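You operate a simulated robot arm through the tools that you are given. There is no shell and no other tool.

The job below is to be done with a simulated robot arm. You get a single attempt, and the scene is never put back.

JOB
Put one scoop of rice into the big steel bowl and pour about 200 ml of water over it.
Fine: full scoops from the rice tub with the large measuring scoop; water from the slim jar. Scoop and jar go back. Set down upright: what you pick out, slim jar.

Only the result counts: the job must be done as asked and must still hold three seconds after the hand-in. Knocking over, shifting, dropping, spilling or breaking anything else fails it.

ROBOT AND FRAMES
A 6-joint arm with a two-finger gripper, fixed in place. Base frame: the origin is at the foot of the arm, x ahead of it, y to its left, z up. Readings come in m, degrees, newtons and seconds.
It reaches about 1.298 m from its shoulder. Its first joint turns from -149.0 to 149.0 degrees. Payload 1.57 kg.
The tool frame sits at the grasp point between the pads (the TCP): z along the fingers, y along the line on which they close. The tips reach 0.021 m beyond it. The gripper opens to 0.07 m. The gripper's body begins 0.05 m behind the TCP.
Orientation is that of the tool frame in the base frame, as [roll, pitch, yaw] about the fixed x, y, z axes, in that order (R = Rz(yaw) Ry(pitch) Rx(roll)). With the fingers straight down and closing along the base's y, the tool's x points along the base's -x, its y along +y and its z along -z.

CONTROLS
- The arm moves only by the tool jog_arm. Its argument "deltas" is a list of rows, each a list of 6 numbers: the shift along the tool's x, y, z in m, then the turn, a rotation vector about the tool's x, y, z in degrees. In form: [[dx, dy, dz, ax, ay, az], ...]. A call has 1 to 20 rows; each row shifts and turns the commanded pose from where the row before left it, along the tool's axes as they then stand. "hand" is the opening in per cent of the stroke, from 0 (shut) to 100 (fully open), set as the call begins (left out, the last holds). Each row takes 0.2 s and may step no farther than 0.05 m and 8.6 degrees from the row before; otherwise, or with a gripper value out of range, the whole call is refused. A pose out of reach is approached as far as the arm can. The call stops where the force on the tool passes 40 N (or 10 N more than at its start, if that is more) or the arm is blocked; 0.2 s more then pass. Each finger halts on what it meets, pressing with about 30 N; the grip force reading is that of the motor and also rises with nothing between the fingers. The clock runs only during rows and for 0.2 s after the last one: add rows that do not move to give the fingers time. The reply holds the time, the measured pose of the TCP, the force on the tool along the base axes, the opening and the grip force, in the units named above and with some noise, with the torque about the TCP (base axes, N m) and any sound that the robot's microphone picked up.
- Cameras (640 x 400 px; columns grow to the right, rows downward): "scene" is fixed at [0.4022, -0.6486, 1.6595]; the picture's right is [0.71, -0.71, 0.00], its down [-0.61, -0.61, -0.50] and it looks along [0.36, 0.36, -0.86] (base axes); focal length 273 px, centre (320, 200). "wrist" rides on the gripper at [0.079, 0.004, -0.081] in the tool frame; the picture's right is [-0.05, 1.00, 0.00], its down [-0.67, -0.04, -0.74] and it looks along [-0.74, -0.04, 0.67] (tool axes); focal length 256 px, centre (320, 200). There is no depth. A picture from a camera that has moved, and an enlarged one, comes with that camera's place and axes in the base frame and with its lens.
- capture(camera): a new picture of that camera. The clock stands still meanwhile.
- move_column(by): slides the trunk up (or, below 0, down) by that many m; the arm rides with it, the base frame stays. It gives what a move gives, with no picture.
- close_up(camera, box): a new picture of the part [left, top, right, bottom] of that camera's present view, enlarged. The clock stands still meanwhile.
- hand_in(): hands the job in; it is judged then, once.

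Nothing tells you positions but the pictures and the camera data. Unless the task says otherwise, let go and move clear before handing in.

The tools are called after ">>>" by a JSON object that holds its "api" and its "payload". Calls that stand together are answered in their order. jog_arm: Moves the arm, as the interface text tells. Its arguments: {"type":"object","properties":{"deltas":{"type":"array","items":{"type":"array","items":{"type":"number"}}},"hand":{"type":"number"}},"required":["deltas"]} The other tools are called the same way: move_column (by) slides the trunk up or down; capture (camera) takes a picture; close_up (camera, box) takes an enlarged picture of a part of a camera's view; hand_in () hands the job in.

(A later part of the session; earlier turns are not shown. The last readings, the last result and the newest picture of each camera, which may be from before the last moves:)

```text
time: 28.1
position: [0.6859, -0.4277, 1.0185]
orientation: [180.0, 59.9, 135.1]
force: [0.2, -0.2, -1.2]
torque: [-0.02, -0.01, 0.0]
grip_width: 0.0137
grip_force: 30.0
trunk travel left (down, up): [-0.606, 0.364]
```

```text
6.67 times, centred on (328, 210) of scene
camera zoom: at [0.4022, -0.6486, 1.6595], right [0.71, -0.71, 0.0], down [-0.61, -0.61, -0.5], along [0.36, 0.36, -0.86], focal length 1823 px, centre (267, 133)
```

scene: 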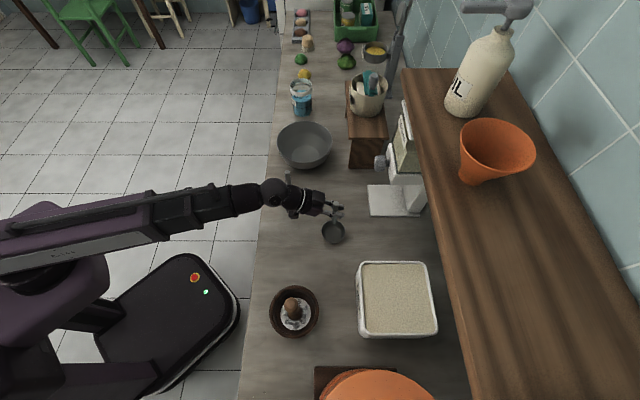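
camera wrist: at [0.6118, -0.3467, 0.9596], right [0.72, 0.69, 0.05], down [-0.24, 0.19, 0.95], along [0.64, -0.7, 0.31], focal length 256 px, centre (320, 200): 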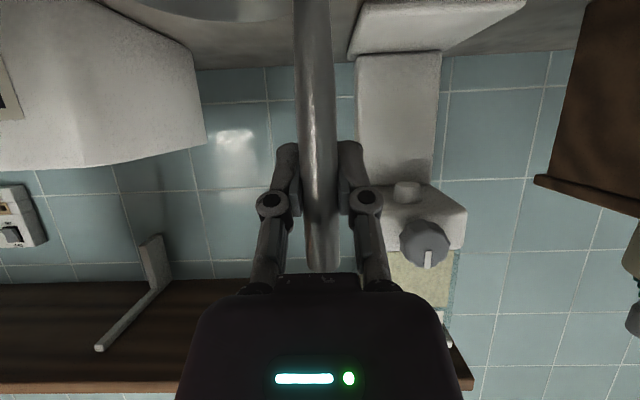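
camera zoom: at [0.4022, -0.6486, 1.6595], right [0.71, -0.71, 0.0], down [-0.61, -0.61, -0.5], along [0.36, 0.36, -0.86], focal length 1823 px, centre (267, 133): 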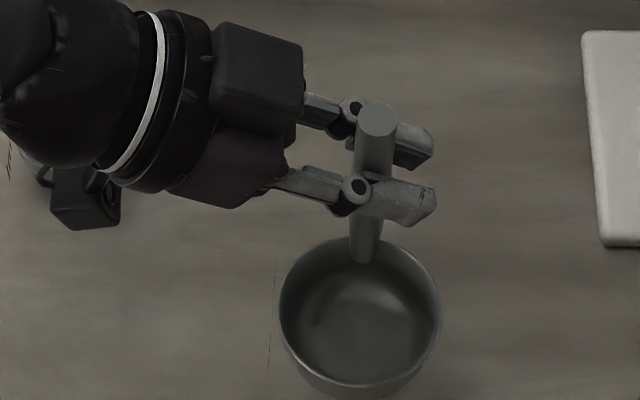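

The scoop is lifted and stays level. I'll raise it further to clear the tub rim and look at the tub from both cameras.

>>> {"api": "move_column", "payload": {"by": 0.1}}

>>> {"api": "capture", "payload": {"camera": "wrist"}}

>>> {"api": "capture", "payload": {"camera": "scene"}}

>>> {"api": "close_up", "payload": {"camera": "scene", "box": [340, 240, 460, 350]}}

```text
time: 29.4
position: [0.6872, -0.4274, 1.1173]
orientation: [-179.8, 59.8, 135.1]
force: [-0.8, -0.2, -1.3]
torque: [0.0, -0.02, 0.01]
grip_width: 0.0138
grip_force: 30.0
trunk travel left (down, up): [-0.706, 0.264]
```

```text
taken
camera wrist: at [0.612, -0.3469, 1.0893], right [0.72, 0.69, 0.05], down [-0.24, 0.19, 0.95], along [0.64, -0.7, 0.31], focal length 256 px, centre (320, 200)
```

wrist: 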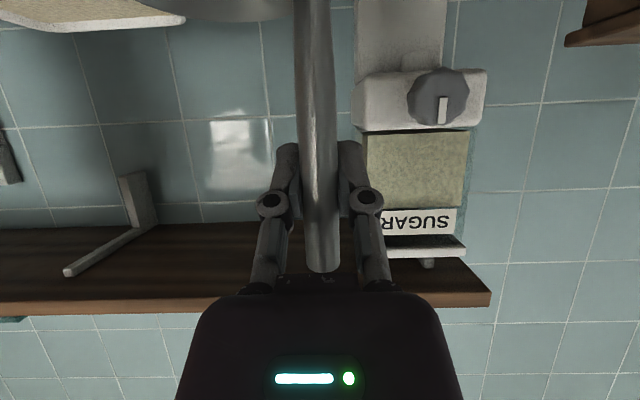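

```text
taken
```

scene: 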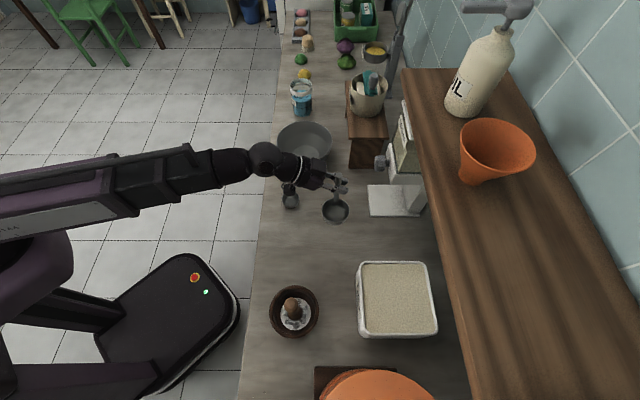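

```text
3.64 times, centred on (400, 295) of scene
camera zoom: at [0.4022, -0.6486, 1.6595], right [0.71, -0.71, 0.0], down [-0.61, -0.61, -0.5], along [0.36, 0.36, -0.86], focal length 994 px, centre (29, -146)
```

zoom: 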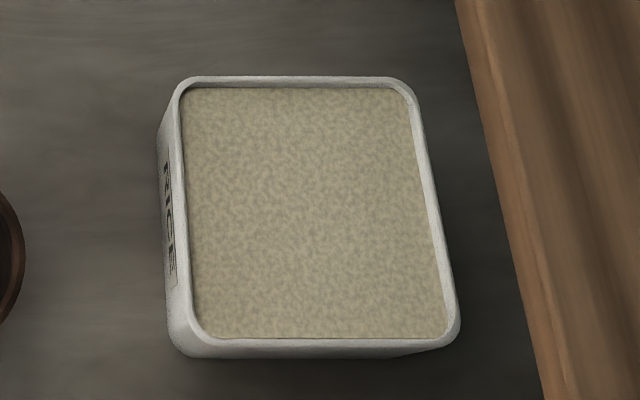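

The tub's rim sits at about z 0.98 with the rice surface around 0.96. I'll raise slightly more and carry the empty scoop over the tub's near part, in front of the shelf edge.

>>> {"api": "move_column", "payload": {"by": 0.03}}

>>> {"api": "jog_arm", "payload": {"deltas": [[-0.0099, -0.0346, 0.01718, 0, 0, 0], [-0.0099, -0.0346, 0.01718, 0, 0, 0], [-0.0099, -0.0346, 0.01718, 0, 0, 0], [-0.0099, -0.0346, 0.01718, 0, 0, 0], [-0.0099, -0.0346, 0.01718, 0, 0, 0], [-0.0099, -0.0346, 0.01718, 0, 0, 0]]}}

>>> {"api": "capture", "payload": {"camera": "scene"}}

>>> {"api": "capture", "payload": {"camera": "wrist"}}

>>> {"api": "close_up", "payload": {"camera": "scene", "box": [340, 240, 460, 350]}}

```text
time: 30.2
position: [0.6861, -0.4269, 1.1484]
orientation: [-179.9, 59.9, 135.1]
force: [-0.1, -0.2, -1.9]
torque: [0.02, -0.03, -0.02]
grip_width: 0.0135
grip_force: 30.0
trunk travel left (down, up): [-0.736, 0.234]
```

```text
time: 31.6
position: [0.6237, -0.6595, 1.1468]
orientation: [179.9, 59.8, 135.1]
force: [0.1, -0.4, -1.1]
torque: [0.02, -0.04, -0.01]
grip_width: 0.0141
grip_force: 30.0
trunk travel left (down, up): [-0.736, 0.234]
```

```text
taken
```

scene: 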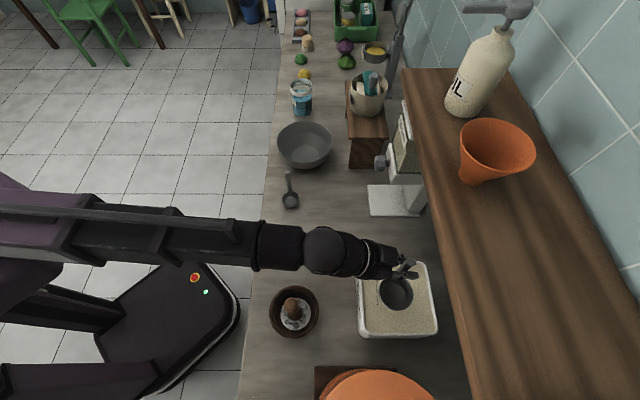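

```text
taken
camera wrist: at [0.5484, -0.578, 1.1191], right [0.72, 0.69, 0.05], down [-0.24, 0.19, 0.95], along [0.65, -0.7, 0.31], focal length 256 px, centre (320, 200)
```

wrist: 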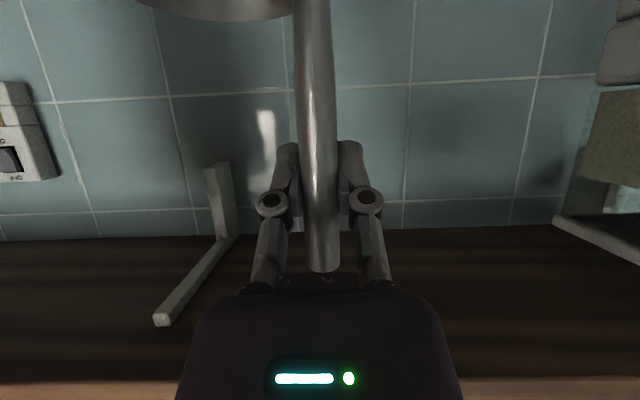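

```text
3.64 times, centred on (400, 295) of scene
camera zoom: at [0.4022, -0.6486, 1.6595], right [0.71, -0.71, 0.0], down [-0.61, -0.61, -0.5], along [0.36, 0.36, -0.86], focal length 994 px, centre (29, -146)
```

zoom: 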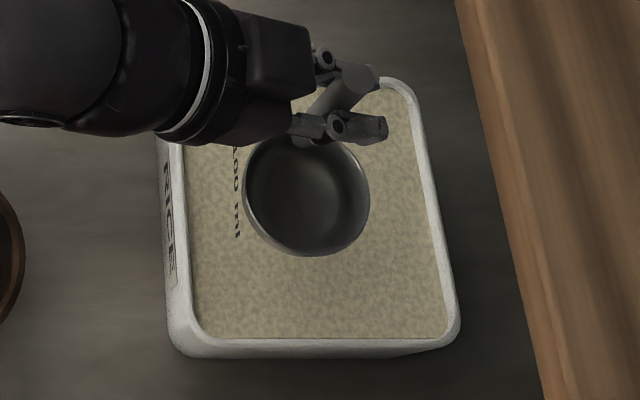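

The cup hangs well inside the tub outline. I'll tilt the scoop by 40° so its free lip leads, still above the rice.

>>> {"api": "jog_arm", "payload": {"deltas": [[-0.0008, 0, -0.0005, -4, 0, 6.928], [-0.0023, 0.0004, -0.0013, -4, 0, 6.928], [-0.0037, 0.0012, -0.0021, -4, 0, 6.928], [-0.0048, 0.0025, -0.0028, -4, 0, 6.928], [-0.0056, 0.004, -0.0032, -4, 0, 6.928]]}}

>>> {"api": "close_up", "payload": {"camera": "scene", "box": [340, 240, 460, 350]}}

>>> {"api": "capture", "payload": {"camera": "wrist"}}

```text
time: 32.8
position: [0.6241, -0.6589, 1.1703]
orientation: [120.8, 41.4, 87.0]
force: [-1.0, 0.6, -1.4]
torque: [0.0, 0.03, 0.0]
grip_width: 0.0139
grip_force: 30.0
trunk travel left (down, up): [-0.736, 0.234]
```

```text
3.64 times, centred on (400, 295) of scene
camera zoom: at [0.4022, -0.6486, 1.6595], right [0.71, -0.71, 0.0], down [-0.61, -0.61, -0.5], along [0.36, 0.36, -0.86], focal length 994 px, centre (29, -146)
```

zoom: 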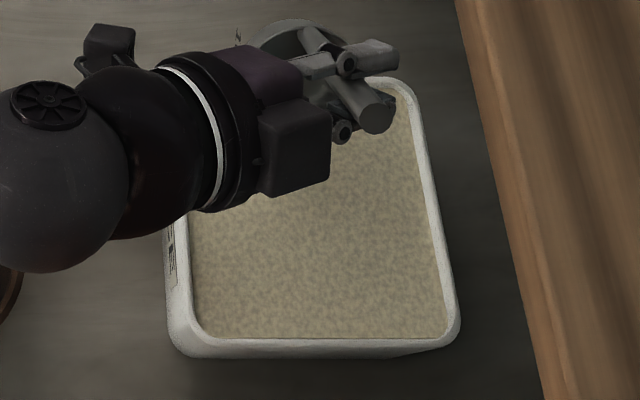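

```text
taken
camera wrist: at [0.5616, -0.5657, 1.1506], right [0.54, 0.5, 0.68], down [-0.67, -0.23, 0.7], along [0.51, -0.83, 0.21], focal length 256 px, centre (320, 200)
```

wrist: 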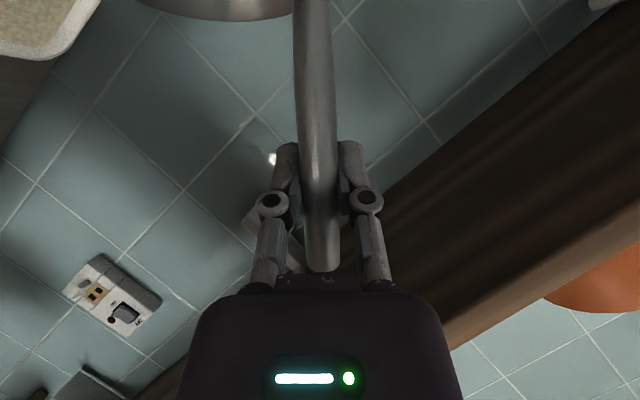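

Tilted, the cup's lower side reaches towards one wall, so I'll shift it 24 mm away from that wall, then lower with the column towards the rice.

>>> {"api": "jog_arm", "payload": {"deltas": [[-0.01336, -0.01838, -0.0077, 0, 0, 0]]}}

>>> {"api": "move_column", "payload": {"by": -0.09}}

>>> {"api": "close_up", "payload": {"camera": "scene", "box": [340, 240, 460, 350]}}

>>> {"api": "capture", "payload": {"camera": "wrist"}}

```text
time: 33.2
position: [0.6057, -0.6757, 1.17]
orientation: [120.8, 41.5, 87.0]
force: [-0.3, 0.1, 0.0]
torque: [-0.03, 0.02, -0.01]
grip_width: 0.0138
grip_force: 30.0
trunk travel left (down, up): [-0.736, 0.234]
```

```text
time: 34.5
position: [0.6057, -0.6769, 1.0803]
orientation: [120.9, 41.4, 87.0]
force: [0.4, -0.2, -0.6]
torque: [0.0, 0.02, 0.01]
grip_width: 0.0141
grip_force: 29.8
trunk travel left (down, up): [-0.646, 0.324]
```

```text
3.64 times, centred on (400, 295) of scene
camera zoom: at [0.4022, -0.6486, 1.6595], right [0.71, -0.71, 0.0], down [-0.61, -0.61, -0.5], along [0.36, 0.36, -0.86], focal length 994 px, centre (29, -146)
```

zoom: 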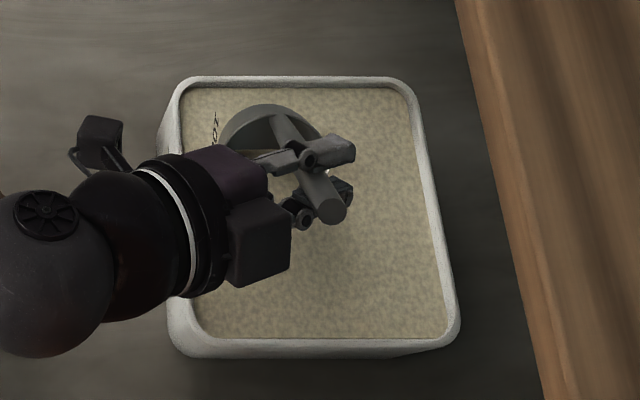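

```text
taken
camera wrist: at [0.5438, -0.5829, 1.0605], right [0.54, 0.5, 0.68], down [-0.67, -0.23, 0.71], along [0.51, -0.83, 0.21], focal length 256 px, centre (320, 200)
```

wrist: 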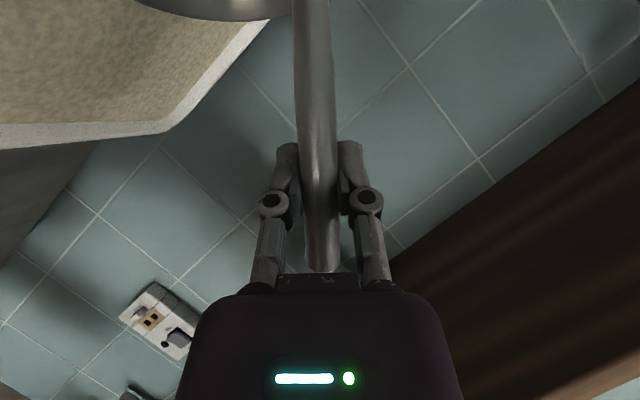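

The forearm is above the mortar's pestle (tip about z 1.05), so lowering further here could hit it. I'll raise again and turn the tool 20° so the forearm passes clear of the pestle, with a gentler 20° scoop tilt.

>>> {"api": "move_column", "payload": {"by": 0.09}}

>>> {"api": "jog_arm", "payload": {"deltas": [[0.0043, -0.0041, 0.0025, 3.333, 0, -5.773], [0.0039, -0.003, 0.0023, 3.333, 0, -5.773], [0.0033, -0.0019, 0.0019, 3.333, 0, -5.773], [0, 0, 0, 5.425, -2.28, 3.132], [0, 0, 0, 5.425, -2.28, 3.132], [0, 0, 0, 5.425, -2.28, 3.132], [0.0085, 0.0219, 0.0013, 0, 0, 0], [0.0085, 0.0219, 0.0013, 0, 0, 0]]}}

>>> {"api": "capture", "payload": {"camera": "scene"}}

>>> {"api": "close_up", "payload": {"camera": "scene", "box": [280, 230, 440, 350]}}

```text
time: 35.7
position: [0.6061, -0.6763, 1.1703]
orientation: [121.0, 41.5, 87.0]
force: [-0.9, -0.2, -0.9]
torque: [-0.02, 0.03, -0.01]
grip_width: 0.0138
grip_force: 30.1
trunk travel left (down, up): [-0.736, 0.234]
```

```text
time: 37.5
position: [0.6461, -0.6502, 1.1528]
orientation: [144.1, 54.4, 84.6]
force: [-0.5, -0.1, -0.9]
torque: [-0.03, 0.04, 0.02]
grip_width: 0.014
grip_force: 30.4
trunk travel left (down, up): [-0.736, 0.234]
```

```text
taken
```

scene: 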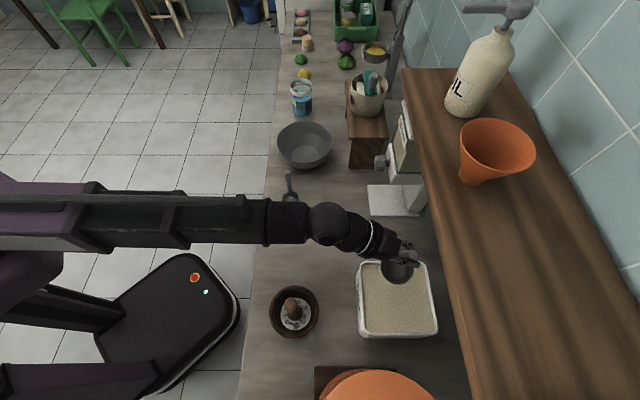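

```text
3.33 times, centred on (360, 290) of scene
camera zoom: at [0.4022, -0.6486, 1.6595], right [0.71, -0.71, 0.0], down [-0.61, -0.61, -0.5], along [0.36, 0.36, -0.86], focal length 911 px, centre (187, -100)
```

zoom: 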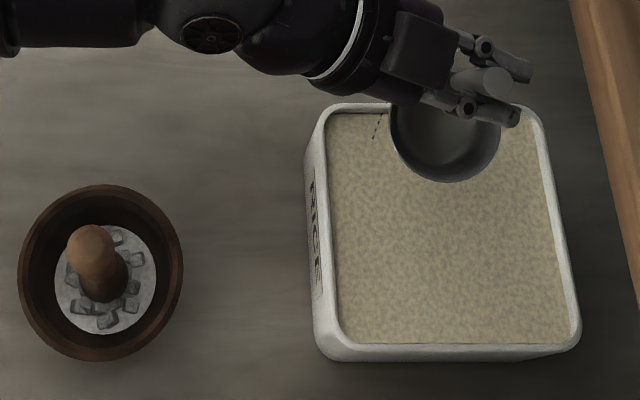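

The scoop is over the tub with the forearm clear of the mortar. Now I'll lower in steps and watch the force.

>>> {"api": "move_column", "payload": {"by": -0.07}}

>>> {"api": "move_column", "payload": {"by": -0.025}}

>>> {"api": "close_up", "payload": {"camera": "scene", "box": [280, 230, 440, 350]}}

```text
time: 38.6
position: [0.6458, -0.6515, 1.0839]
orientation: [144.2, 54.4, 84.5]
force: [-0.8, -0.4, -0.4]
torque: [-0.01, 0.04, -0.02]
grip_width: 0.0139
grip_force: 30.4
trunk travel left (down, up): [-0.666, 0.304]
```

```text
time: 39.3
position: [0.6459, -0.6513, 1.0583]
orientation: [144.0, 54.3, 84.6]
force: [0.6, -0.3, -0.7]
torque: [-0.04, 0.02, 0.0]
grip_width: 0.0142
grip_force: 29.9
trunk travel left (down, up): [-0.641, 0.329]
```

```text
3.33 times, centred on (360, 290) of scene
camera zoom: at [0.4022, -0.6486, 1.6595], right [0.71, -0.71, 0.0], down [-0.61, -0.61, -0.5], along [0.36, 0.36, -0.86], focal length 911 px, centre (187, -100)
```

zoom: 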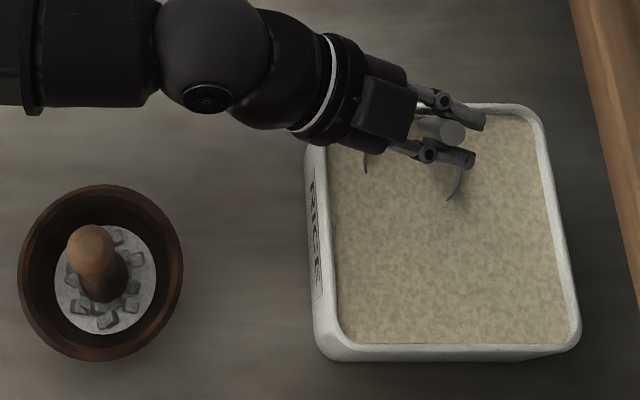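

The rice offers no resistance and its surface is a bit higher than I estimated (about 0.98): the leading lip is already under. I'll go 3 cm deeper so the whole mouth is under.

>>> {"api": "move_column", "payload": {"by": -0.03}}

>>> {"api": "close_up", "payload": {"camera": "scene", "box": [280, 230, 440, 350]}}

```text
time: 40.0
position: [0.6463, -0.6515, 1.0276]
orientation: [144.1, 54.4, 84.5]
force: [0.0, 0.2, -0.3]
torque: [0.02, -0.01, -0.04]
grip_width: 0.0137
grip_force: 30.5
trunk travel left (down, up): [-0.611, 0.359]
```

```text
3.33 times, centred on (360, 290) of scene
camera zoom: at [0.4022, -0.6486, 1.6595], right [0.71, -0.71, 0.0], down [-0.61, -0.61, -0.5], along [0.36, 0.36, -0.86], focal length 911 px, centre (187, -100)
```

zoom: 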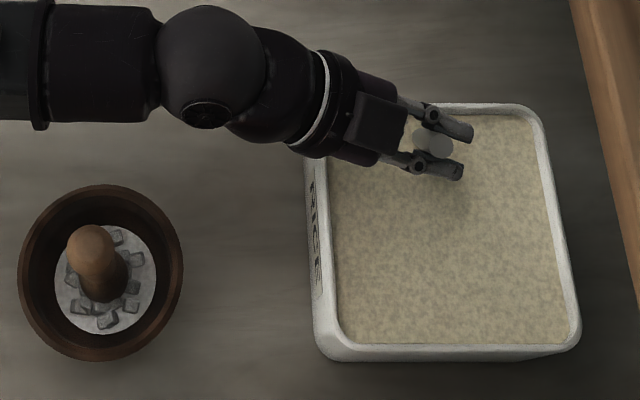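

The mouth is fully under. I'll sweep it forward while levelling the scoop, then check before lifting.

>>> {"api": "jog_arm", "payload": {"deltas": [[0.0005, -0.0074, 0.0004, 3.333, 0, -5.773], [0.0003, -0.0069, 0.0001, 3.333, 0, -5.773], [-0.0002, -0.0068, -0.0001, 3.333, 0, -5.773], [0, 0, 0, 0, 0, 0]]}}

>>> {"api": "close_up", "payload": {"camera": "scene", "box": [280, 230, 440, 350]}}

```text
time: 41.0
position: [0.6278, -0.66, 1.0223]
orientation: [-179.7, 59.9, 115.4]
force: [-1.1, 0.9, 0.0]
torque: [0.02, -0.02, -0.01]
grip_width: 0.014
grip_force: 29.7
trunk travel left (down, up): [-0.611, 0.359]
```

```text
3.33 times, centred on (360, 290) of scene
camera zoom: at [0.4022, -0.6486, 1.6595], right [0.71, -0.71, 0.0], down [-0.61, -0.61, -0.5], along [0.36, 0.36, -0.86], focal length 911 px, centre (187, -100)
```

zoom: 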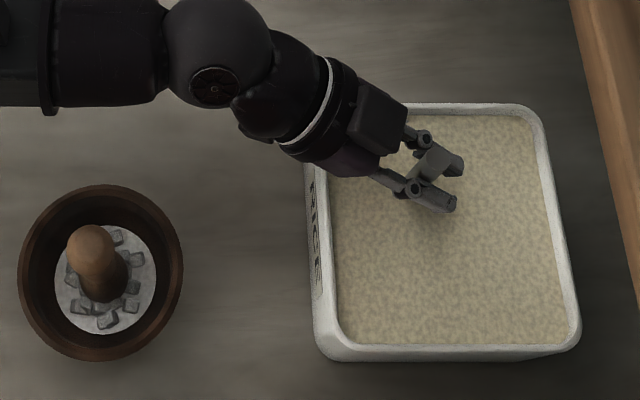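

The scoop is level and under the surface. Lifting gently.

>>> {"api": "move_column", "payload": {"by": 0.04}}

>>> {"api": "move_column", "payload": {"by": 0.08}}

>>> {"api": "close_up", "payload": {"camera": "scene", "box": [330, 220, 458, 320]}}

>>> {"api": "capture", "payload": {"camera": "scene"}}

```text
time: 41.9
position: [0.6272, -0.6603, 1.0628]
orientation: [-180.0, 60.0, 115.1]
force: [0.0, 0.0, -2.1]
torque: [0.02, -0.03, 0.0]
grip_width: 0.0142
grip_force: 30.2
trunk travel left (down, up): [-0.651, 0.319]
```

```text
time: 43.0
position: [0.6273, -0.6609, 1.1426]
orientation: [-180.0, 59.9, 115.0]
force: [0.2, 0.4, -1.9]
torque: [-0.01, -0.03, -0.02]
grip_width: 0.0142
grip_force: 29.5
trunk travel left (down, up): [-0.731, 0.239]
```

```text
4.00 times, centred on (394, 270) of scene
camera zoom: at [0.4022, -0.6486, 1.6595], right [0.71, -0.71, 0.0], down [-0.61, -0.61, -0.5], along [0.36, 0.36, -0.86], focal length 1094 px, centre (24, -80)
```

zoom: 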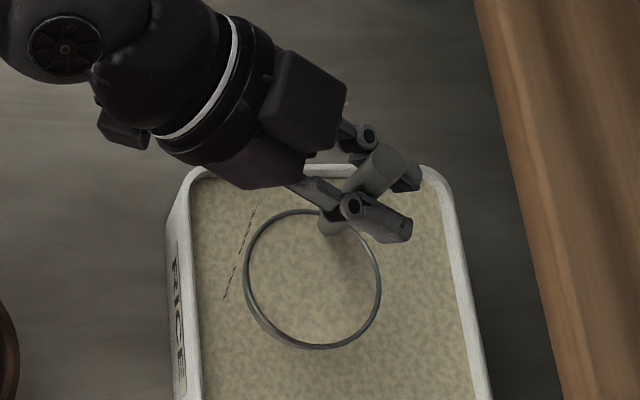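

```text
taken
```

scene: 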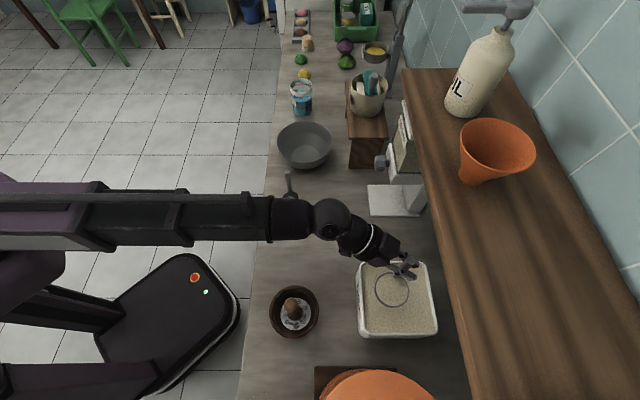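

The cup is brim-full of rice. I'll keep it level, raise a little, and carry it around towards the bowl.

>>> {"api": "move_column", "payload": {"by": 0.03}}

>>> {"api": "jog_arm", "payload": {"deltas": [[0.008, 0.007, -0.014, 0, 0, 0], [0.015, 0.013, -0.026, 0, 0, 0], [0.015, 0.013, -0.026, 0, 0, 0], [0.015, 0.013, -0.026, 0, 0, 0], [0.015, 0.013, -0.026, 0, 0, 0], [0.015, 0.013, -0.026, 0, 0, 0], [0.015, 0.013, -0.026, 0, 0, 0], [0.015, 0.013, -0.026, 0, 0, 0], [0.007, 0.006, -0.012, 0, 0, 0]]}}

>>> {"api": "jog_arm", "payload": {"deltas": [[0, 0, 0, -6.186, 0, -3.571], [0, 0, 0, -6.186, 0, -3.571], [0, 0, 0, -6.186, 0, -3.571], [0, 0, 0, -6.186, 0, -3.571], [0, 0, 0, -6.186, 0, -3.571], [0, 0, 0, -6.186, 0, -3.571], [0, 0, 0, -6.186, 0, -3.571]]}}

>>> {"api": "capture", "payload": {"camera": "scene"}}

```text
time: 43.8
position: [0.6271, -0.6583, 1.1733]
orientation: [-179.9, 59.8, 115.0]
force: [0.2, 0.1, -1.2]
torque: [-0.01, -0.05, 0.01]
grip_width: 0.014
grip_force: 29.5
trunk travel left (down, up): [-0.761, 0.209]
```

```text
time: 45.8
position: [0.62, -0.3984, 1.1726]
orientation: [-179.9, 59.9, 115.0]
force: [-0.4, -0.9, -2.2]
torque: [0.04, -0.02, -0.01]
grip_width: 0.0142
grip_force: 29.9
trunk travel left (down, up): [-0.761, 0.209]
```

```text
time: 47.4
position: [0.6203, -0.3976, 1.1733]
orientation: [179.6, 59.9, 164.8]
force: [0.6, 0.0, -1.5]
torque: [0.03, -0.03, 0.01]
grip_width: 0.014
grip_force: 30.3
trunk travel left (down, up): [-0.761, 0.209]
```

```text
taken
```

scene: 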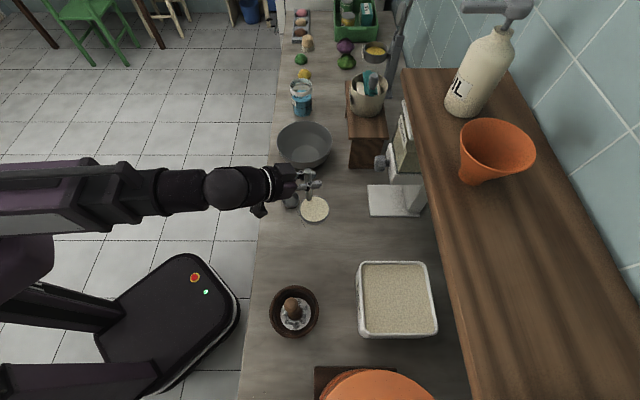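

The scoop remains full. Moving it level to above the bowl.

>>> {"api": "jog_arm", "payload": {"deltas": [[-0.0035, 0.018, 0.006, 0, 0, 0], [-0.007, 0.0365, 0.0121, 0, 0, 0], [-0.007, 0.0365, 0.0121, 0, 0, 0], [-0.007, 0.0365, 0.0121, 0, 0, 0], [-0.007, 0.0365, 0.0121, 0, 0, 0], [-0.007, 0.0365, 0.0121, 0, 0, 0], [-0.007, 0.0365, 0.0121, 0, 0, 0], [-0.007, 0.0365, 0.0121, 0, 0, 0], [-0.007, 0.0365, 0.0121, 0, 0, 0], [-0.003, 0.0156, 0.0052, 0, 0, 0], [0, 0, 0, 0, 0, 0]]}}

>>> {"api": "capture", "payload": {"camera": "scene"}}

>>> {"api": "close_up", "payload": {"camera": "scene", "box": [240, 60, 400, 160]}}

>>> {"api": "capture", "payload": {"camera": "wrist"}}

```text
time: 49.8
position: [0.8231, -0.1143, 1.1734]
orientation: [179.7, 60.1, 164.9]
force: [0.0, 0.5, -1.8]
torque: [0.06, -0.03, -0.02]
grip_width: 0.0142
grip_force: 29.7
trunk travel left (down, up): [-0.761, 0.209]
```

```text
taken
```

scene: 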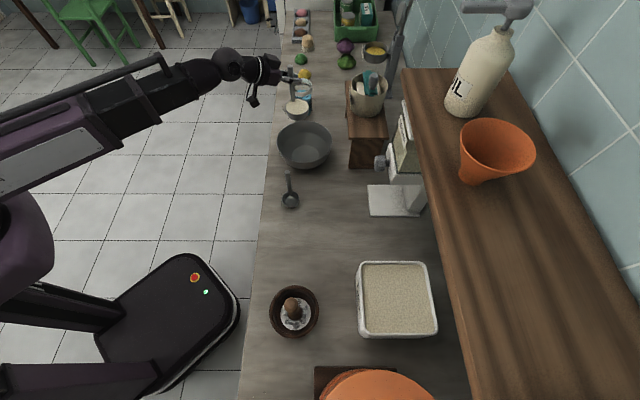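

```text
4.00 times, centred on (320, 110) of scene
camera zoom: at [0.4022, -0.6486, 1.6595], right [0.71, -0.71, 0.0], down [-0.61, -0.61, -0.5], along [0.36, 0.36, -0.86], focal length 1094 px, centre (320, 560)
```

zoom: 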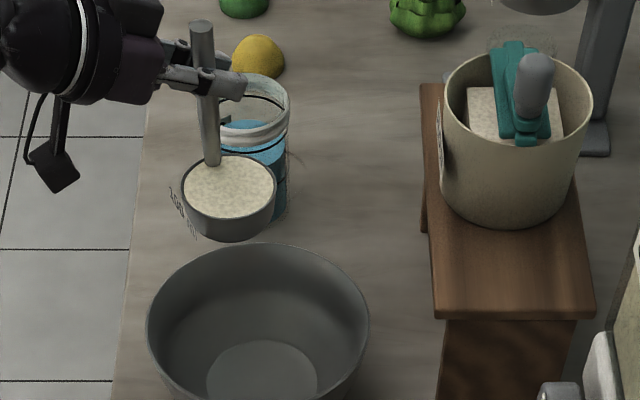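

```text
taken
camera wrist: at [0.7193, -0.0822, 1.1444], right [0.28, 0.96, 0.05], down [-0.31, 0.04, 0.95], along [0.91, -0.28, 0.31], focal length 256 px, centre (320, 200)
```

wrist: 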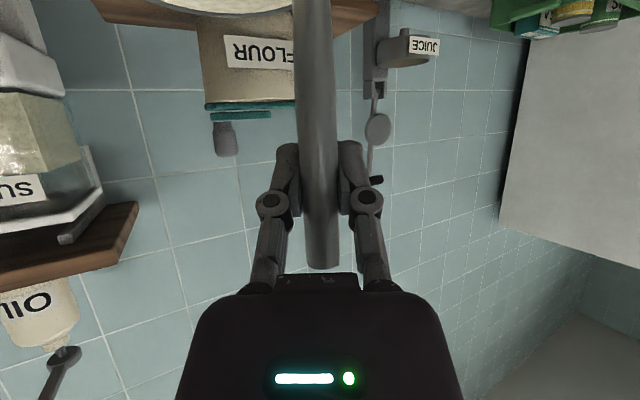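

The full cup is just beside the bowl's centre line and level. I'll lower to a small drop height, then start rolling the tool so the free lip pours over the bowl centre.

>>> {"api": "move_column", "payload": {"by": -0.065}}

>>> {"api": "close_up", "payload": {"camera": "scene", "box": [240, 60, 400, 160]}}

```text
time: 50.8
position: [0.824, -0.1157, 1.1086]
orientation: [179.8, 60.0, 164.9]
force: [0.1, 0.0, -2.3]
torque: [0.06, -0.03, -0.02]
grip_width: 0.0142
grip_force: 29.8
trunk travel left (down, up): [-0.696, 0.274]
```

```text
4.00 times, centred on (320, 110) of scene
camera zoom: at [0.4022, -0.6486, 1.6595], right [0.71, -0.71, 0.0], down [-0.61, -0.61, -0.5], along [0.36, 0.36, -0.86], focal length 1094 px, centre (320, 560)
```

zoom: 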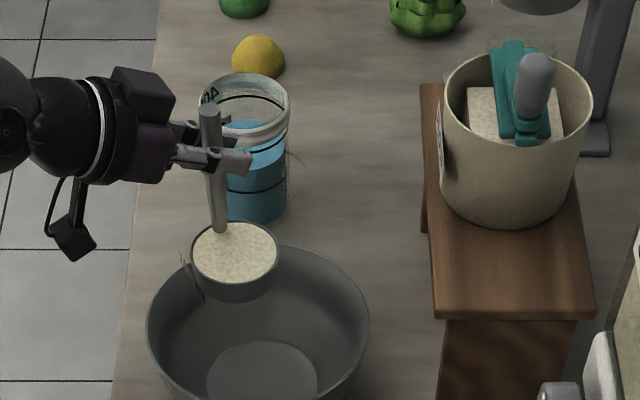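

>>> {"api": "jog_arm", "payload": {"deltas": [[-0.0006, -0.0078, 0.0011, 0, 0, 8], [-0.0017, -0.0076, 0.0011, 0, 0, 8], [-0.0028, -0.0073, 0.0011, 0, 0, 8], [-0.0038, -0.0068, 0.0011, 0, 0, 8], [-0.0046, -0.0063, 0.0011, 0, 0, 8], [-0.0055, -0.0056, 0.0011, 0, 0, 8]]}}

>>> {"api": "close_up", "payload": {"camera": "scene", "box": [240, 60, 400, 160]}}

```text
time: 52.2
position: [0.8194, -0.162, 1.1077]
orientation: [127.6, 35.2, 99.3]
force: [0.3, -0.7, -1.8]
torque: [-0.08, 0.03, 0.03]
grip_width: 0.0139
grip_force: 29.8
trunk travel left (down, up): [-0.696, 0.274]
```

```text
4.00 times, centred on (320, 110) of scene
camera zoom: at [0.4022, -0.6486, 1.6595], right [0.71, -0.71, 0.0], down [-0.61, -0.61, -0.5], along [0.36, 0.36, -0.86], focal length 1094 px, centre (320, 560)
```

zoom: 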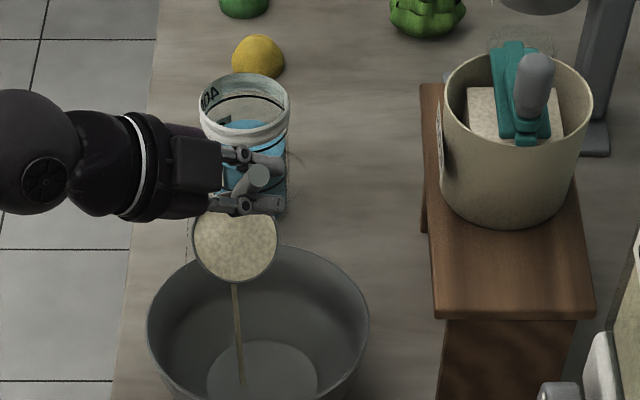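

Rice is streaming from the lip straight into the bowl. I'll continue rolling.

>>> {"api": "jog_arm", "payload": {"deltas": [[0, 0, 0, 0, 0, 0], [0, 0, 0, 0, 0, 0], [-0.0061, -0.0079, -0.0031, 0, 0, 8], [-0.0071, -0.007, -0.0031, 0, 0, 8], [-0.008, -0.0059, -0.0031, 0, 0, 8], [0, 0, 0, 0, 0, 0], [0, 0, 0, 0, 0, 0]]}}

>>> {"api": "close_up", "payload": {"camera": "scene", "box": [240, 60, 400, 160]}}

```text
time: 53.8
position: [0.8004, -0.1878, 1.1071]
orientation: [121.3, 15.5, 84.4]
force: [-1.1, 0.3, -1.0]
torque: [-0.03, 0.03, -0.02]
grip_width: 0.0142
grip_force: 29.6
trunk travel left (down, up): [-0.696, 0.274]
```

```text
4.00 times, centred on (320, 110) of scene
camera zoom: at [0.4022, -0.6486, 1.6595], right [0.71, -0.71, 0.0], down [-0.61, -0.61, -0.5], along [0.36, 0.36, -0.86], focal length 1094 px, centre (320, 560)
```

zoom: 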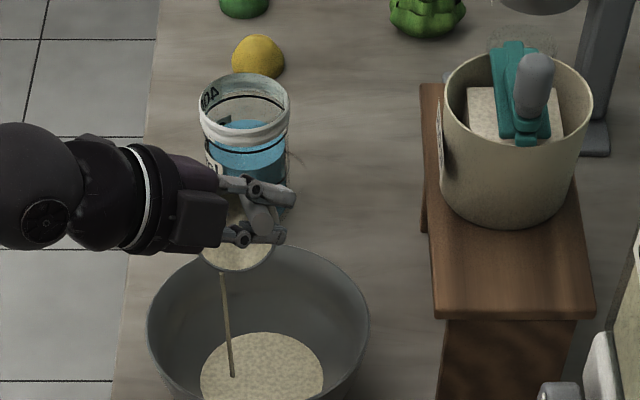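

Rice is collecting in the bowl. Continuing the roll.

>>> {"api": "jog_arm", "payload": {"deltas": [[-0.0087, -0.0047, -0.0031, 0, 0, 8], [-0.0094, -0.0035, -0.0031, 0, 0, 8], [-0.0097, -0.0021, -0.0031, 0, 0, 8], [0, 0, 0, 0, 0, 0], [0, 0, 0, 0, 0, 0], [0, 0, 0, 0, 0, 0]]}}

>>> {"api": "close_up", "payload": {"camera": "scene", "box": [240, 60, 400, 160]}}

```text
time: 55.2
position: [0.7842, -0.2128, 1.1079]
orientation: [120.2, -5.3, 72.1]
force: [-0.1, -0.1, -0.8]
torque: [-0.04, 0.03, 0.0]
grip_width: 0.0137
grip_force: 29.9
trunk travel left (down, up): [-0.696, 0.274]
```

```text
4.00 times, centred on (320, 110) of scene
camera zoom: at [0.4022, -0.6486, 1.6595], right [0.71, -0.71, 0.0], down [-0.61, -0.61, -0.5], along [0.36, 0.36, -0.86], focal length 1094 px, centre (320, 560)
```

zoom: 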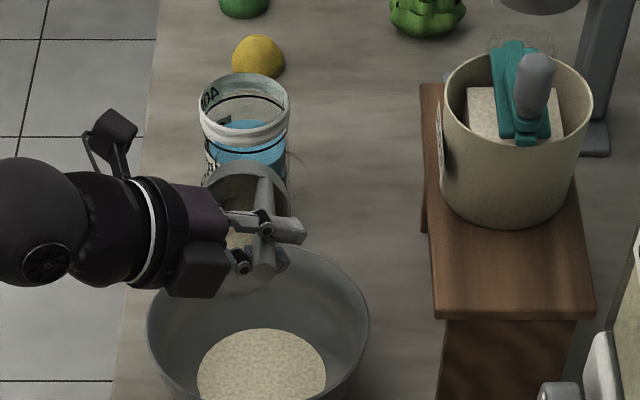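

A little rice remains in the cup; rolling further to empty it.

>>> {"api": "jog_arm", "payload": {"deltas": [[-0.0013, -0.003, -0.0055, 0, 0, 8], [-0.0018, -0.0029, -0.0055, 0, 0, 8], [-0.0021, -0.0025, -0.0055, 0, 0, 8], [-0.0025, -0.0022, -0.0055, 0, 0, 8], [-0.0027, -0.0019, -0.0055, 0, 0, 8], [0, 0, 0, 0, 0, 0], [0, 0, 0, 0, 0, 0], [0, 0, 0, 0, 0, 0]]}}

>>> {"api": "close_up", "payload": {"camera": "scene", "box": [240, 60, 400, 160]}}

>>> {"api": "capture", "payload": {"camera": "wrist"}}

```text
time: 57.0
position: [0.7508, -0.2098, 1.1079]
orientation: [129.8, -38.6, 47.6]
force: [-1.1, -0.3, -0.2]
torque: [-0.04, 0.06, -0.02]
grip_width: 0.0138
grip_force: 30.0
trunk travel left (down, up): [-0.696, 0.274]
```

```text
4.00 times, centred on (320, 110) of scene
camera zoom: at [0.4022, -0.6486, 1.6595], right [0.71, -0.71, 0.0], down [-0.61, -0.61, -0.5], along [0.36, 0.36, -0.86], focal length 1094 px, centre (320, 560)
```

zoom: 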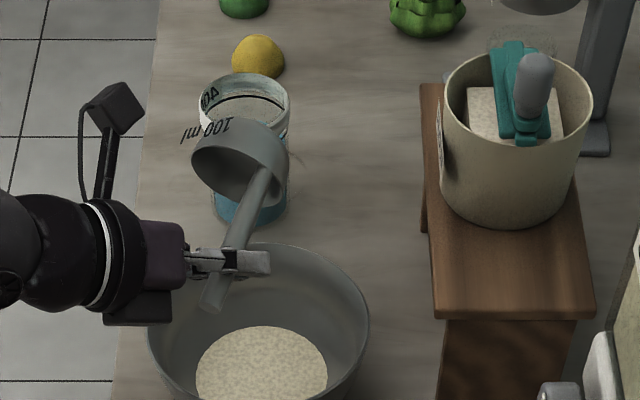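

```text
taken
camera wrist: at [0.7261, -0.1495, 1.2002], right [0.12, -0.82, 0.57], down [-0.98, -0.19, -0.06], along [0.16, -0.55, -0.82], focal length 256 px, centre (320, 200)
```

wrist: 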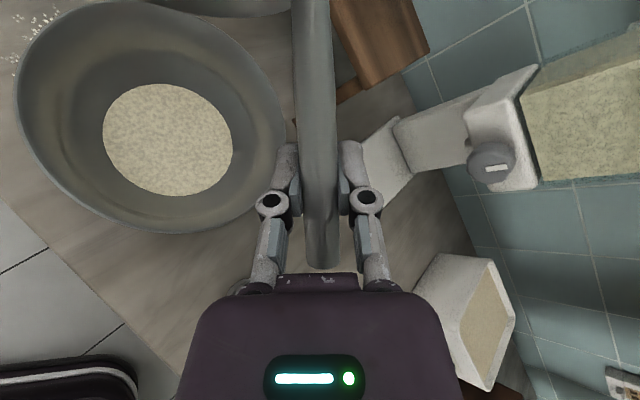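

>>> {"api": "close_up", "payload": {"camera": "scene", "box": [280, 80, 328, 140]}}

>>> {"api": "close_up", "payload": {"camera": "scene", "box": [270, 115, 340, 170]}}

```text
6.67 times, centred on (304, 110) of scene
camera zoom: at [0.4022, -0.6486, 1.6595], right [0.71, -0.71, 0.0], down [-0.61, -0.61, -0.5], along [0.36, 0.36, -0.86], focal length 1823 px, centre (427, 800)
```

zoom: 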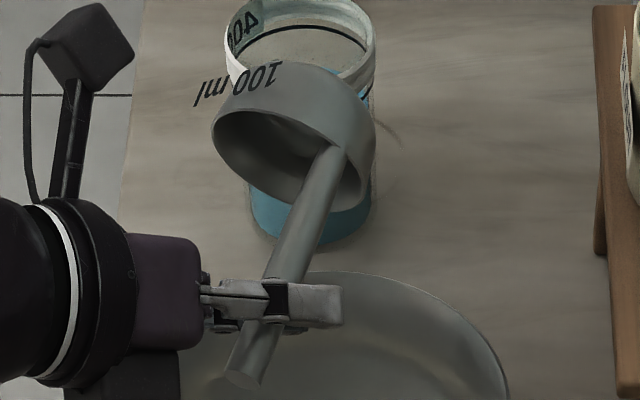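

```text
7.27 times, centred on (305, 142) of scene
camera zoom: at [0.4022, -0.6486, 1.6595], right [0.71, -0.71, 0.0], down [-0.61, -0.61, -0.5], along [0.36, 0.36, -0.86], focal length 1988 px, centre (429, 618)
```

zoom: 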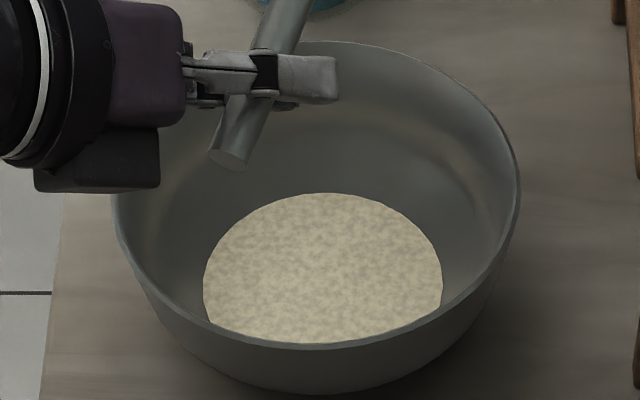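

The cup is empty and the rice lies in the bowl. I'll raise, roll the scoop back upright, and bring it back towards its place.

>>> {"api": "move_column", "payload": {"by": 0.06}}

>>> {"api": "jog_arm", "payload": {"deltas": [[0, 0, 0, 0, 0, -8], [0, 0, 0, 0, 0, -8], [0, 0, 0, 0, 0, -8], [0, 0, 0, 0, 0, -8], [0, 0, 0, 0, 0, -8], [0, 0, 0, 0, 0, -8], [0, 0, 0, 0, 0, -8], [0, 0, 0, 0, 0, -8], [0, 0, 0, 0, 0, -8], [0, 0, 0, 0, 0, -8], [0, 0, 0, 0, 0, -8], [0, 0, 0, 0, 0, -8], [0, 0, 0, 0, 0, -8], [0, 0, 0, 0, 0, -8], [0, 0, 0, 0, 0, -8], [0, 0, 0, 0, 0, -8], [0, 0, 0, 0, 0, -8]]}}

>>> {"api": "close_up", "payload": {"camera": "scene", "box": [240, 80, 400, 180]}}

```text
time: 58.0
position: [0.751, -0.2094, 1.1678]
orientation: [129.8, -38.6, 47.7]
force: [-0.3, -0.2, -0.8]
torque: [-0.05, 0.13, 0.02]
grip_width: 0.0139
grip_force: 30.2
trunk travel left (down, up): [-0.756, 0.214]
```

```text
time: 61.6
position: [0.7513, -0.2102, 1.1679]
orientation: [-179.9, 60.0, 165.2]
force: [-0.8, -0.4, -0.9]
torque: [0.04, 0.01, 0.01]
grip_width: 0.0136
grip_force: 30.0
trunk travel left (down, up): [-0.756, 0.214]
```

```text
4.00 times, centred on (320, 130) of scene
camera zoom: at [0.4022, -0.6486, 1.6595], right [0.71, -0.71, 0.0], down [-0.61, -0.61, -0.5], along [0.36, 0.36, -0.86], focal length 1094 px, centre (320, 480)
```

zoom: 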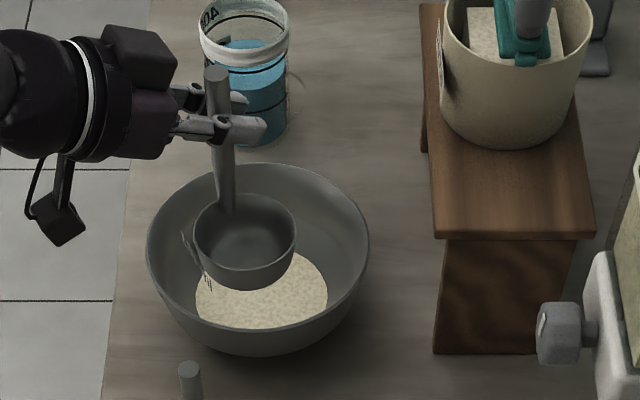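

Upright again and empty. Moving it to above its original spot with the original heading.

>>> {"api": "jog_arm", "payload": {"deltas": [[-0.0038, -0.0373, 0.0066, 0, 0, 0], [-0.0038, -0.0373, 0.0066, 0, 0, 0], [-0.0038, -0.0373, 0.0066, 0, 0, 0], [-0.0038, -0.0373, 0.0066, 0, 0, 0], [-0.0038, -0.0373, 0.0066, 0, 0, 0], [0, 0, 0, 6.517, 0, 3.763], [0, 0, 0, 6.517, 0, 3.763], [0, 0, 0, 6.517, 0, 3.763], [0, 0, 0, 6.517, 0, 3.763], [0.0049, -0.0285, -0.0085, 0, 0, 0], [0.0049, -0.0285, -0.0085, 0, 0, 0], [0, 0, 0, 0, 0, 0]]}}

>>> {"api": "close_up", "payload": {"camera": "scene", "box": [260, 150, 420, 250]}}

```text
time: 64.2
position: [0.6857, -0.4263, 1.1676]
orientation: [179.9, 59.9, 134.9]
force: [0.4, -0.1, -0.3]
torque: [0.03, -0.04, 0.0]
grip_width: 0.0138
grip_force: 30.0
trunk travel left (down, up): [-0.756, 0.214]
```

```text
4.00 times, centred on (340, 200) of scene
camera zoom: at [0.4022, -0.6486, 1.6595], right [0.71, -0.71, 0.0], down [-0.61, -0.61, -0.5], along [0.36, 0.36, -0.86], focal length 1094 px, centre (240, 200)
```

zoom: 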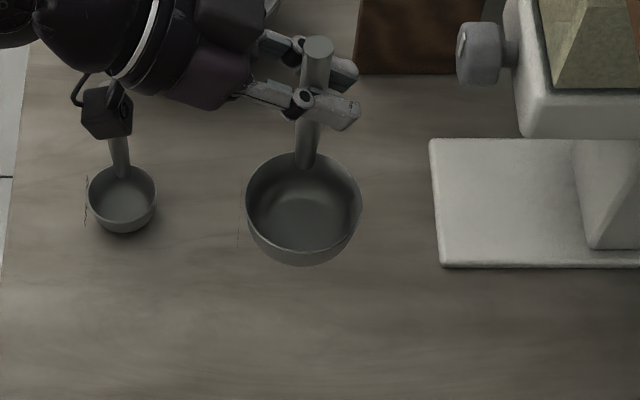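

Directly above its original spot. Lowering to just above the counter, then gently to contact.

>>> {"api": "move_column", "payload": {"by": -0.165}}

>>> {"api": "move_column", "payload": {"by": -0.012}}

>>> {"api": "close_up", "payload": {"camera": "scene", "box": [280, 180, 376, 240]}}

```text
time: 66.1
position: [0.6858, -0.4261, 1.0019]
orientation: [179.9, 59.9, 134.9]
force: [-0.5, -0.3, -1.1]
torque: [0.07, -0.03, -0.02]
grip_width: 0.0138
grip_force: 30.2
trunk travel left (down, up): [-0.591, 0.379]
```

```text
time: 66.7
position: [0.6866, -0.4266, 0.9914]
orientation: [179.8, 59.8, 135.0]
force: [-0.8, -1.2, -2.1]
torque: [0.05, -0.01, -0.02]
grip_width: 0.014
grip_force: 30.0
trunk travel left (down, up): [-0.579, 0.391]
```

```text
6.67 times, centred on (328, 210) of scene
camera zoom: at [0.4022, -0.6486, 1.6595], right [0.71, -0.71, 0.0], down [-0.61, -0.61, -0.5], along [0.36, 0.36, -0.86], focal length 1823 px, centre (267, 133)
```

zoom: 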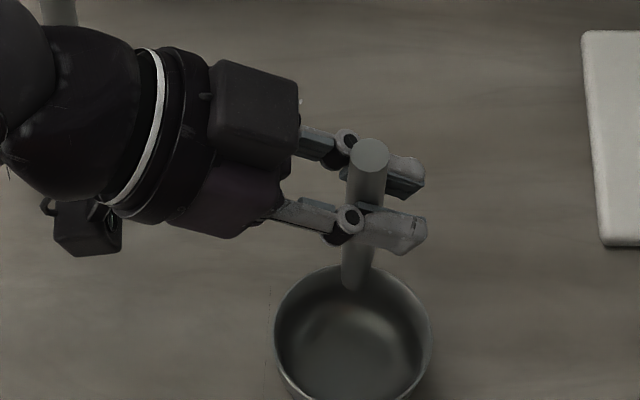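

>>> {"api": "move_column", "payload": {"by": -0.003}}

>>> {"api": "move_column", "payload": {"by": -0.002}}

```text
time: 67.2
position: [0.6864, -0.4255, 0.9895]
orientation: [179.9, 60.2, 135.0]
force: [3.0, 2.1, 18.4]
torque: [-0.23, -0.2, -0.02]
grip_width: 0.014
grip_force: 29.7
trunk travel left (down, up): [-0.576, 0.394]
```

```text
time: 67.8
position: [0.6846, -0.425, 0.9872]
orientation: [179.9, 60.1, 134.9]
force: [2.6, 3.3, 19.3]
torque: [-0.01, 0.03, -0.02]
grip_width: 0.0139
grip_force: 30.3
trunk travel left (down, up): [-0.574, 0.396]
```

The scoop is on the counter (contact force felt). I'll ease off slightly, then open the hand.

>>> {"api": "move_column", "payload": {"by": 0.002}}

>>> {"api": "jog_arm", "payload": {"deltas": [[0, 0, 0, 0, 0, 0], [0, 0, 0, 0, 0, 0], [0, 0, 0, 0, 0, 0], [0, 0, 0, 0, 0, 0], [0, 0, 0, 0, 0, 0]], "hand": 100}}

>>> {"api": "close_up", "payload": {"camera": "scene", "box": [280, 180, 376, 240]}}

>>> {"api": "capture", "payload": {"camera": "wrist"}}

```text
time: 68.3
position: [0.6847, -0.4266, 0.987]
orientation: [179.9, 59.8, 134.8]
force: [-1.2, 0.9, 0.4]
torque: [-0.03, 0.06, 0.01]
grip_width: 0.0138
grip_force: 29.3
trunk travel left (down, up): [-0.576, 0.394]
```

```text
time: 69.5
position: [0.6851, -0.4257, 0.9879]
orientation: [179.9, 60.0, 134.9]
force: [0.2, 0.3, -0.1]
torque: [0.01, 0.0, -0.03]
grip_width: 0.0697
grip_force: 0.0
trunk travel left (down, up): [-0.576, 0.394]
```

```text
6.67 times, centred on (328, 210) of scene
camera zoom: at [0.4022, -0.6486, 1.6595], right [0.71, -0.71, 0.0], down [-0.61, -0.61, -0.5], along [0.36, 0.36, -0.86], focal length 1823 px, centre (267, 133)
```

zoom: 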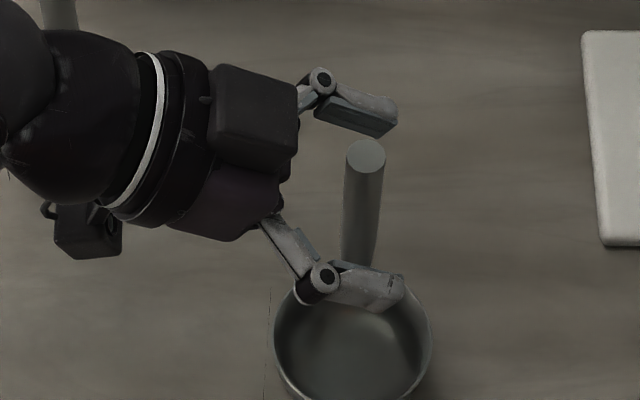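

```text
taken
camera wrist: at [0.6116, -0.3452, 0.9595], right [0.73, 0.69, 0.05], down [-0.25, 0.19, 0.95], along [0.64, -0.7, 0.31], focal length 256 px, centre (320, 200)
```

wrist: 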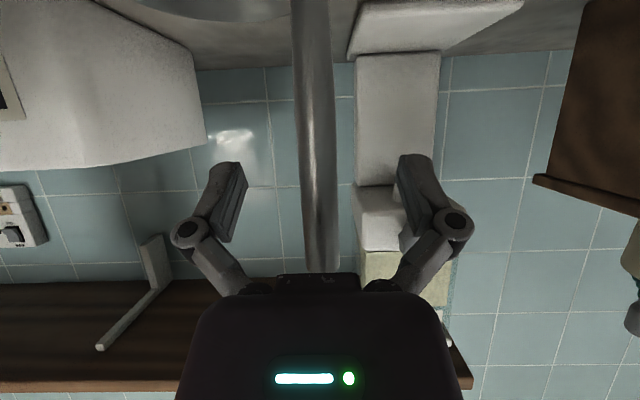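

The large scoop stands upright in its original place. I'll back straight off and raise the trunk.

>>> {"api": "jog_arm", "payload": {"deltas": [[0.0125, 0, -0.0217, 0, 0, 0], [0.0175, 0, -0.0303, 0, 0, 0]]}}

>>> {"api": "move_column", "payload": {"by": 0.2}}

>>> {"api": "capture", "payload": {"camera": "scene"}}

>>> {"api": "close_up", "payload": {"camera": "scene", "box": [270, 70, 334, 120]}}

```text
time: 70.1
position: [0.643, -0.3824, 0.988]
orientation: [179.9, 60.0, 134.9]
force: [-0.5, -0.1, -0.6]
torque: [0.02, 0.0, -0.01]
grip_width: 0.0699
grip_force: 0.1
trunk travel left (down, up): [-0.576, 0.394]
```

```text
time: 72.2
position: [0.6439, -0.3851, 1.1881]
orientation: [179.9, 60.0, 135.0]
force: [-0.3, -0.5, -0.5]
torque: [0.01, -0.01, 0.02]
grip_width: 0.0698
grip_force: 0.1
trunk travel left (down, up): [-0.776, 0.194]
```

```text
taken
```

scene: 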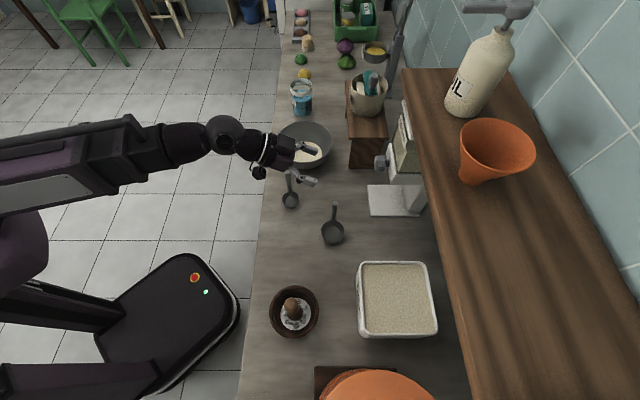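

```text
8.00 times, centred on (302, 95) of scene
camera zoom: at [0.4022, -0.6486, 1.6595], right [0.71, -0.71, 0.0], down [-0.61, -0.61, -0.5], along [0.36, 0.36, -0.86], focal length 2187 px, centre (464, 1040)
```

zoom: 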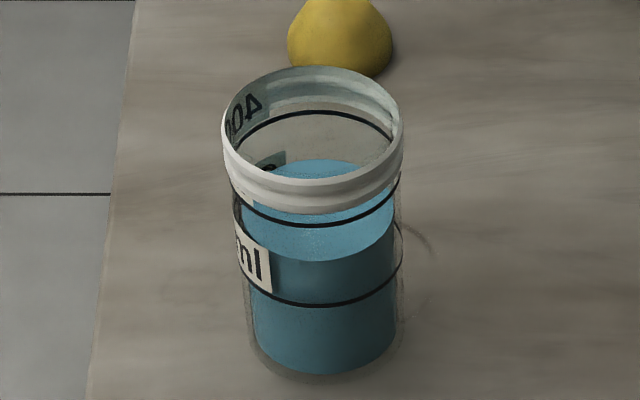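

Everything is in order. Next I'll take a side look at the water jar with the wrist camera, from in front of the counter, to measure its rim height and water level.

>>> {"api": "jog_arm", "payload": {"deltas": [[0, 0, 0, -6.495, 0, -3.75], [0, 0, 0, -6.495, 0, -3.75], [0, 0, 0, -6.495, 0, -3.75], [0, 0, 0, -6.495, 0, -3.75], [0, 0, 0, -6.495, 0, -3.75], [0, 0, 0, -6.495, 0, -3.75], [-0.0042, 0.045, 0.0073, 0, 0, 0], [-0.0042, 0.045, 0.0073, 0, 0, 0], [-0.0042, 0.045, 0.0073, 0, 0, 0], [-0.0042, 0.045, 0.0073, 0, 0, 0], [-0.0042, 0.045, 0.0073, 0, 0, 0], [-0.0042, 0.045, 0.0073, 0, 0, 0], [-0.0042, 0.045, 0.0073, 0, 0, 0], [-0.0042, 0.045, 0.0073, 0, 0, 0], [-0.0042, 0.045, 0.0073, 0, 0, 0]]}}

>>> {"api": "move_column", "payload": {"by": -0.15}}

>>> {"api": "capture", "payload": {"camera": "wrist"}}

>>> {"api": "capture", "payload": {"camera": "scene"}}

```text
time: 75.4
position: [0.7206, 0.0238, 1.1887]
orientation: [180.0, 60.2, -180.0]
force: [1.0, -0.5, 0.0]
torque: [0.01, 0.0, -0.04]
grip_width: 0.07
grip_force: 0.1
trunk travel left (down, up): [-0.776, 0.194]
```

```text
time: 77.2
position: [0.7194, 0.0221, 1.038]
orientation: [179.9, 60.1, 179.9]
force: [0.4, 1.1, -0.2]
torque: [0.0, -0.03, -0.03]
grip_width: 0.0699
grip_force: 0.1
trunk travel left (down, up): [-0.626, 0.344]
```

```text
taken
camera wrist: at [0.6097, 0.0263, 1.0096], right [0.03, 1.0, 0.05], down [-0.31, -0.04, 0.95], along [0.95, -0.04, 0.31], focal length 256 px, centre (320, 200)
```

wrist: 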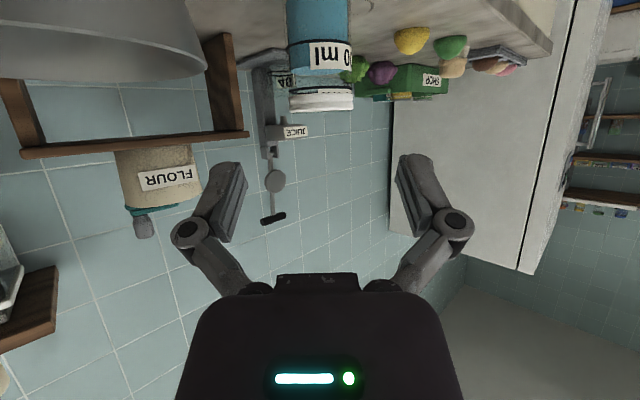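

```text
taken
```

scene: 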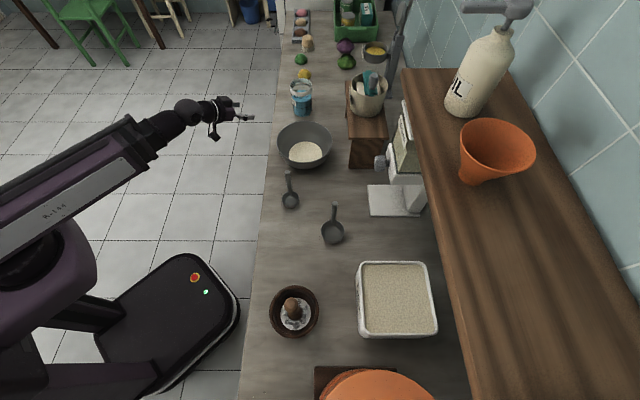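

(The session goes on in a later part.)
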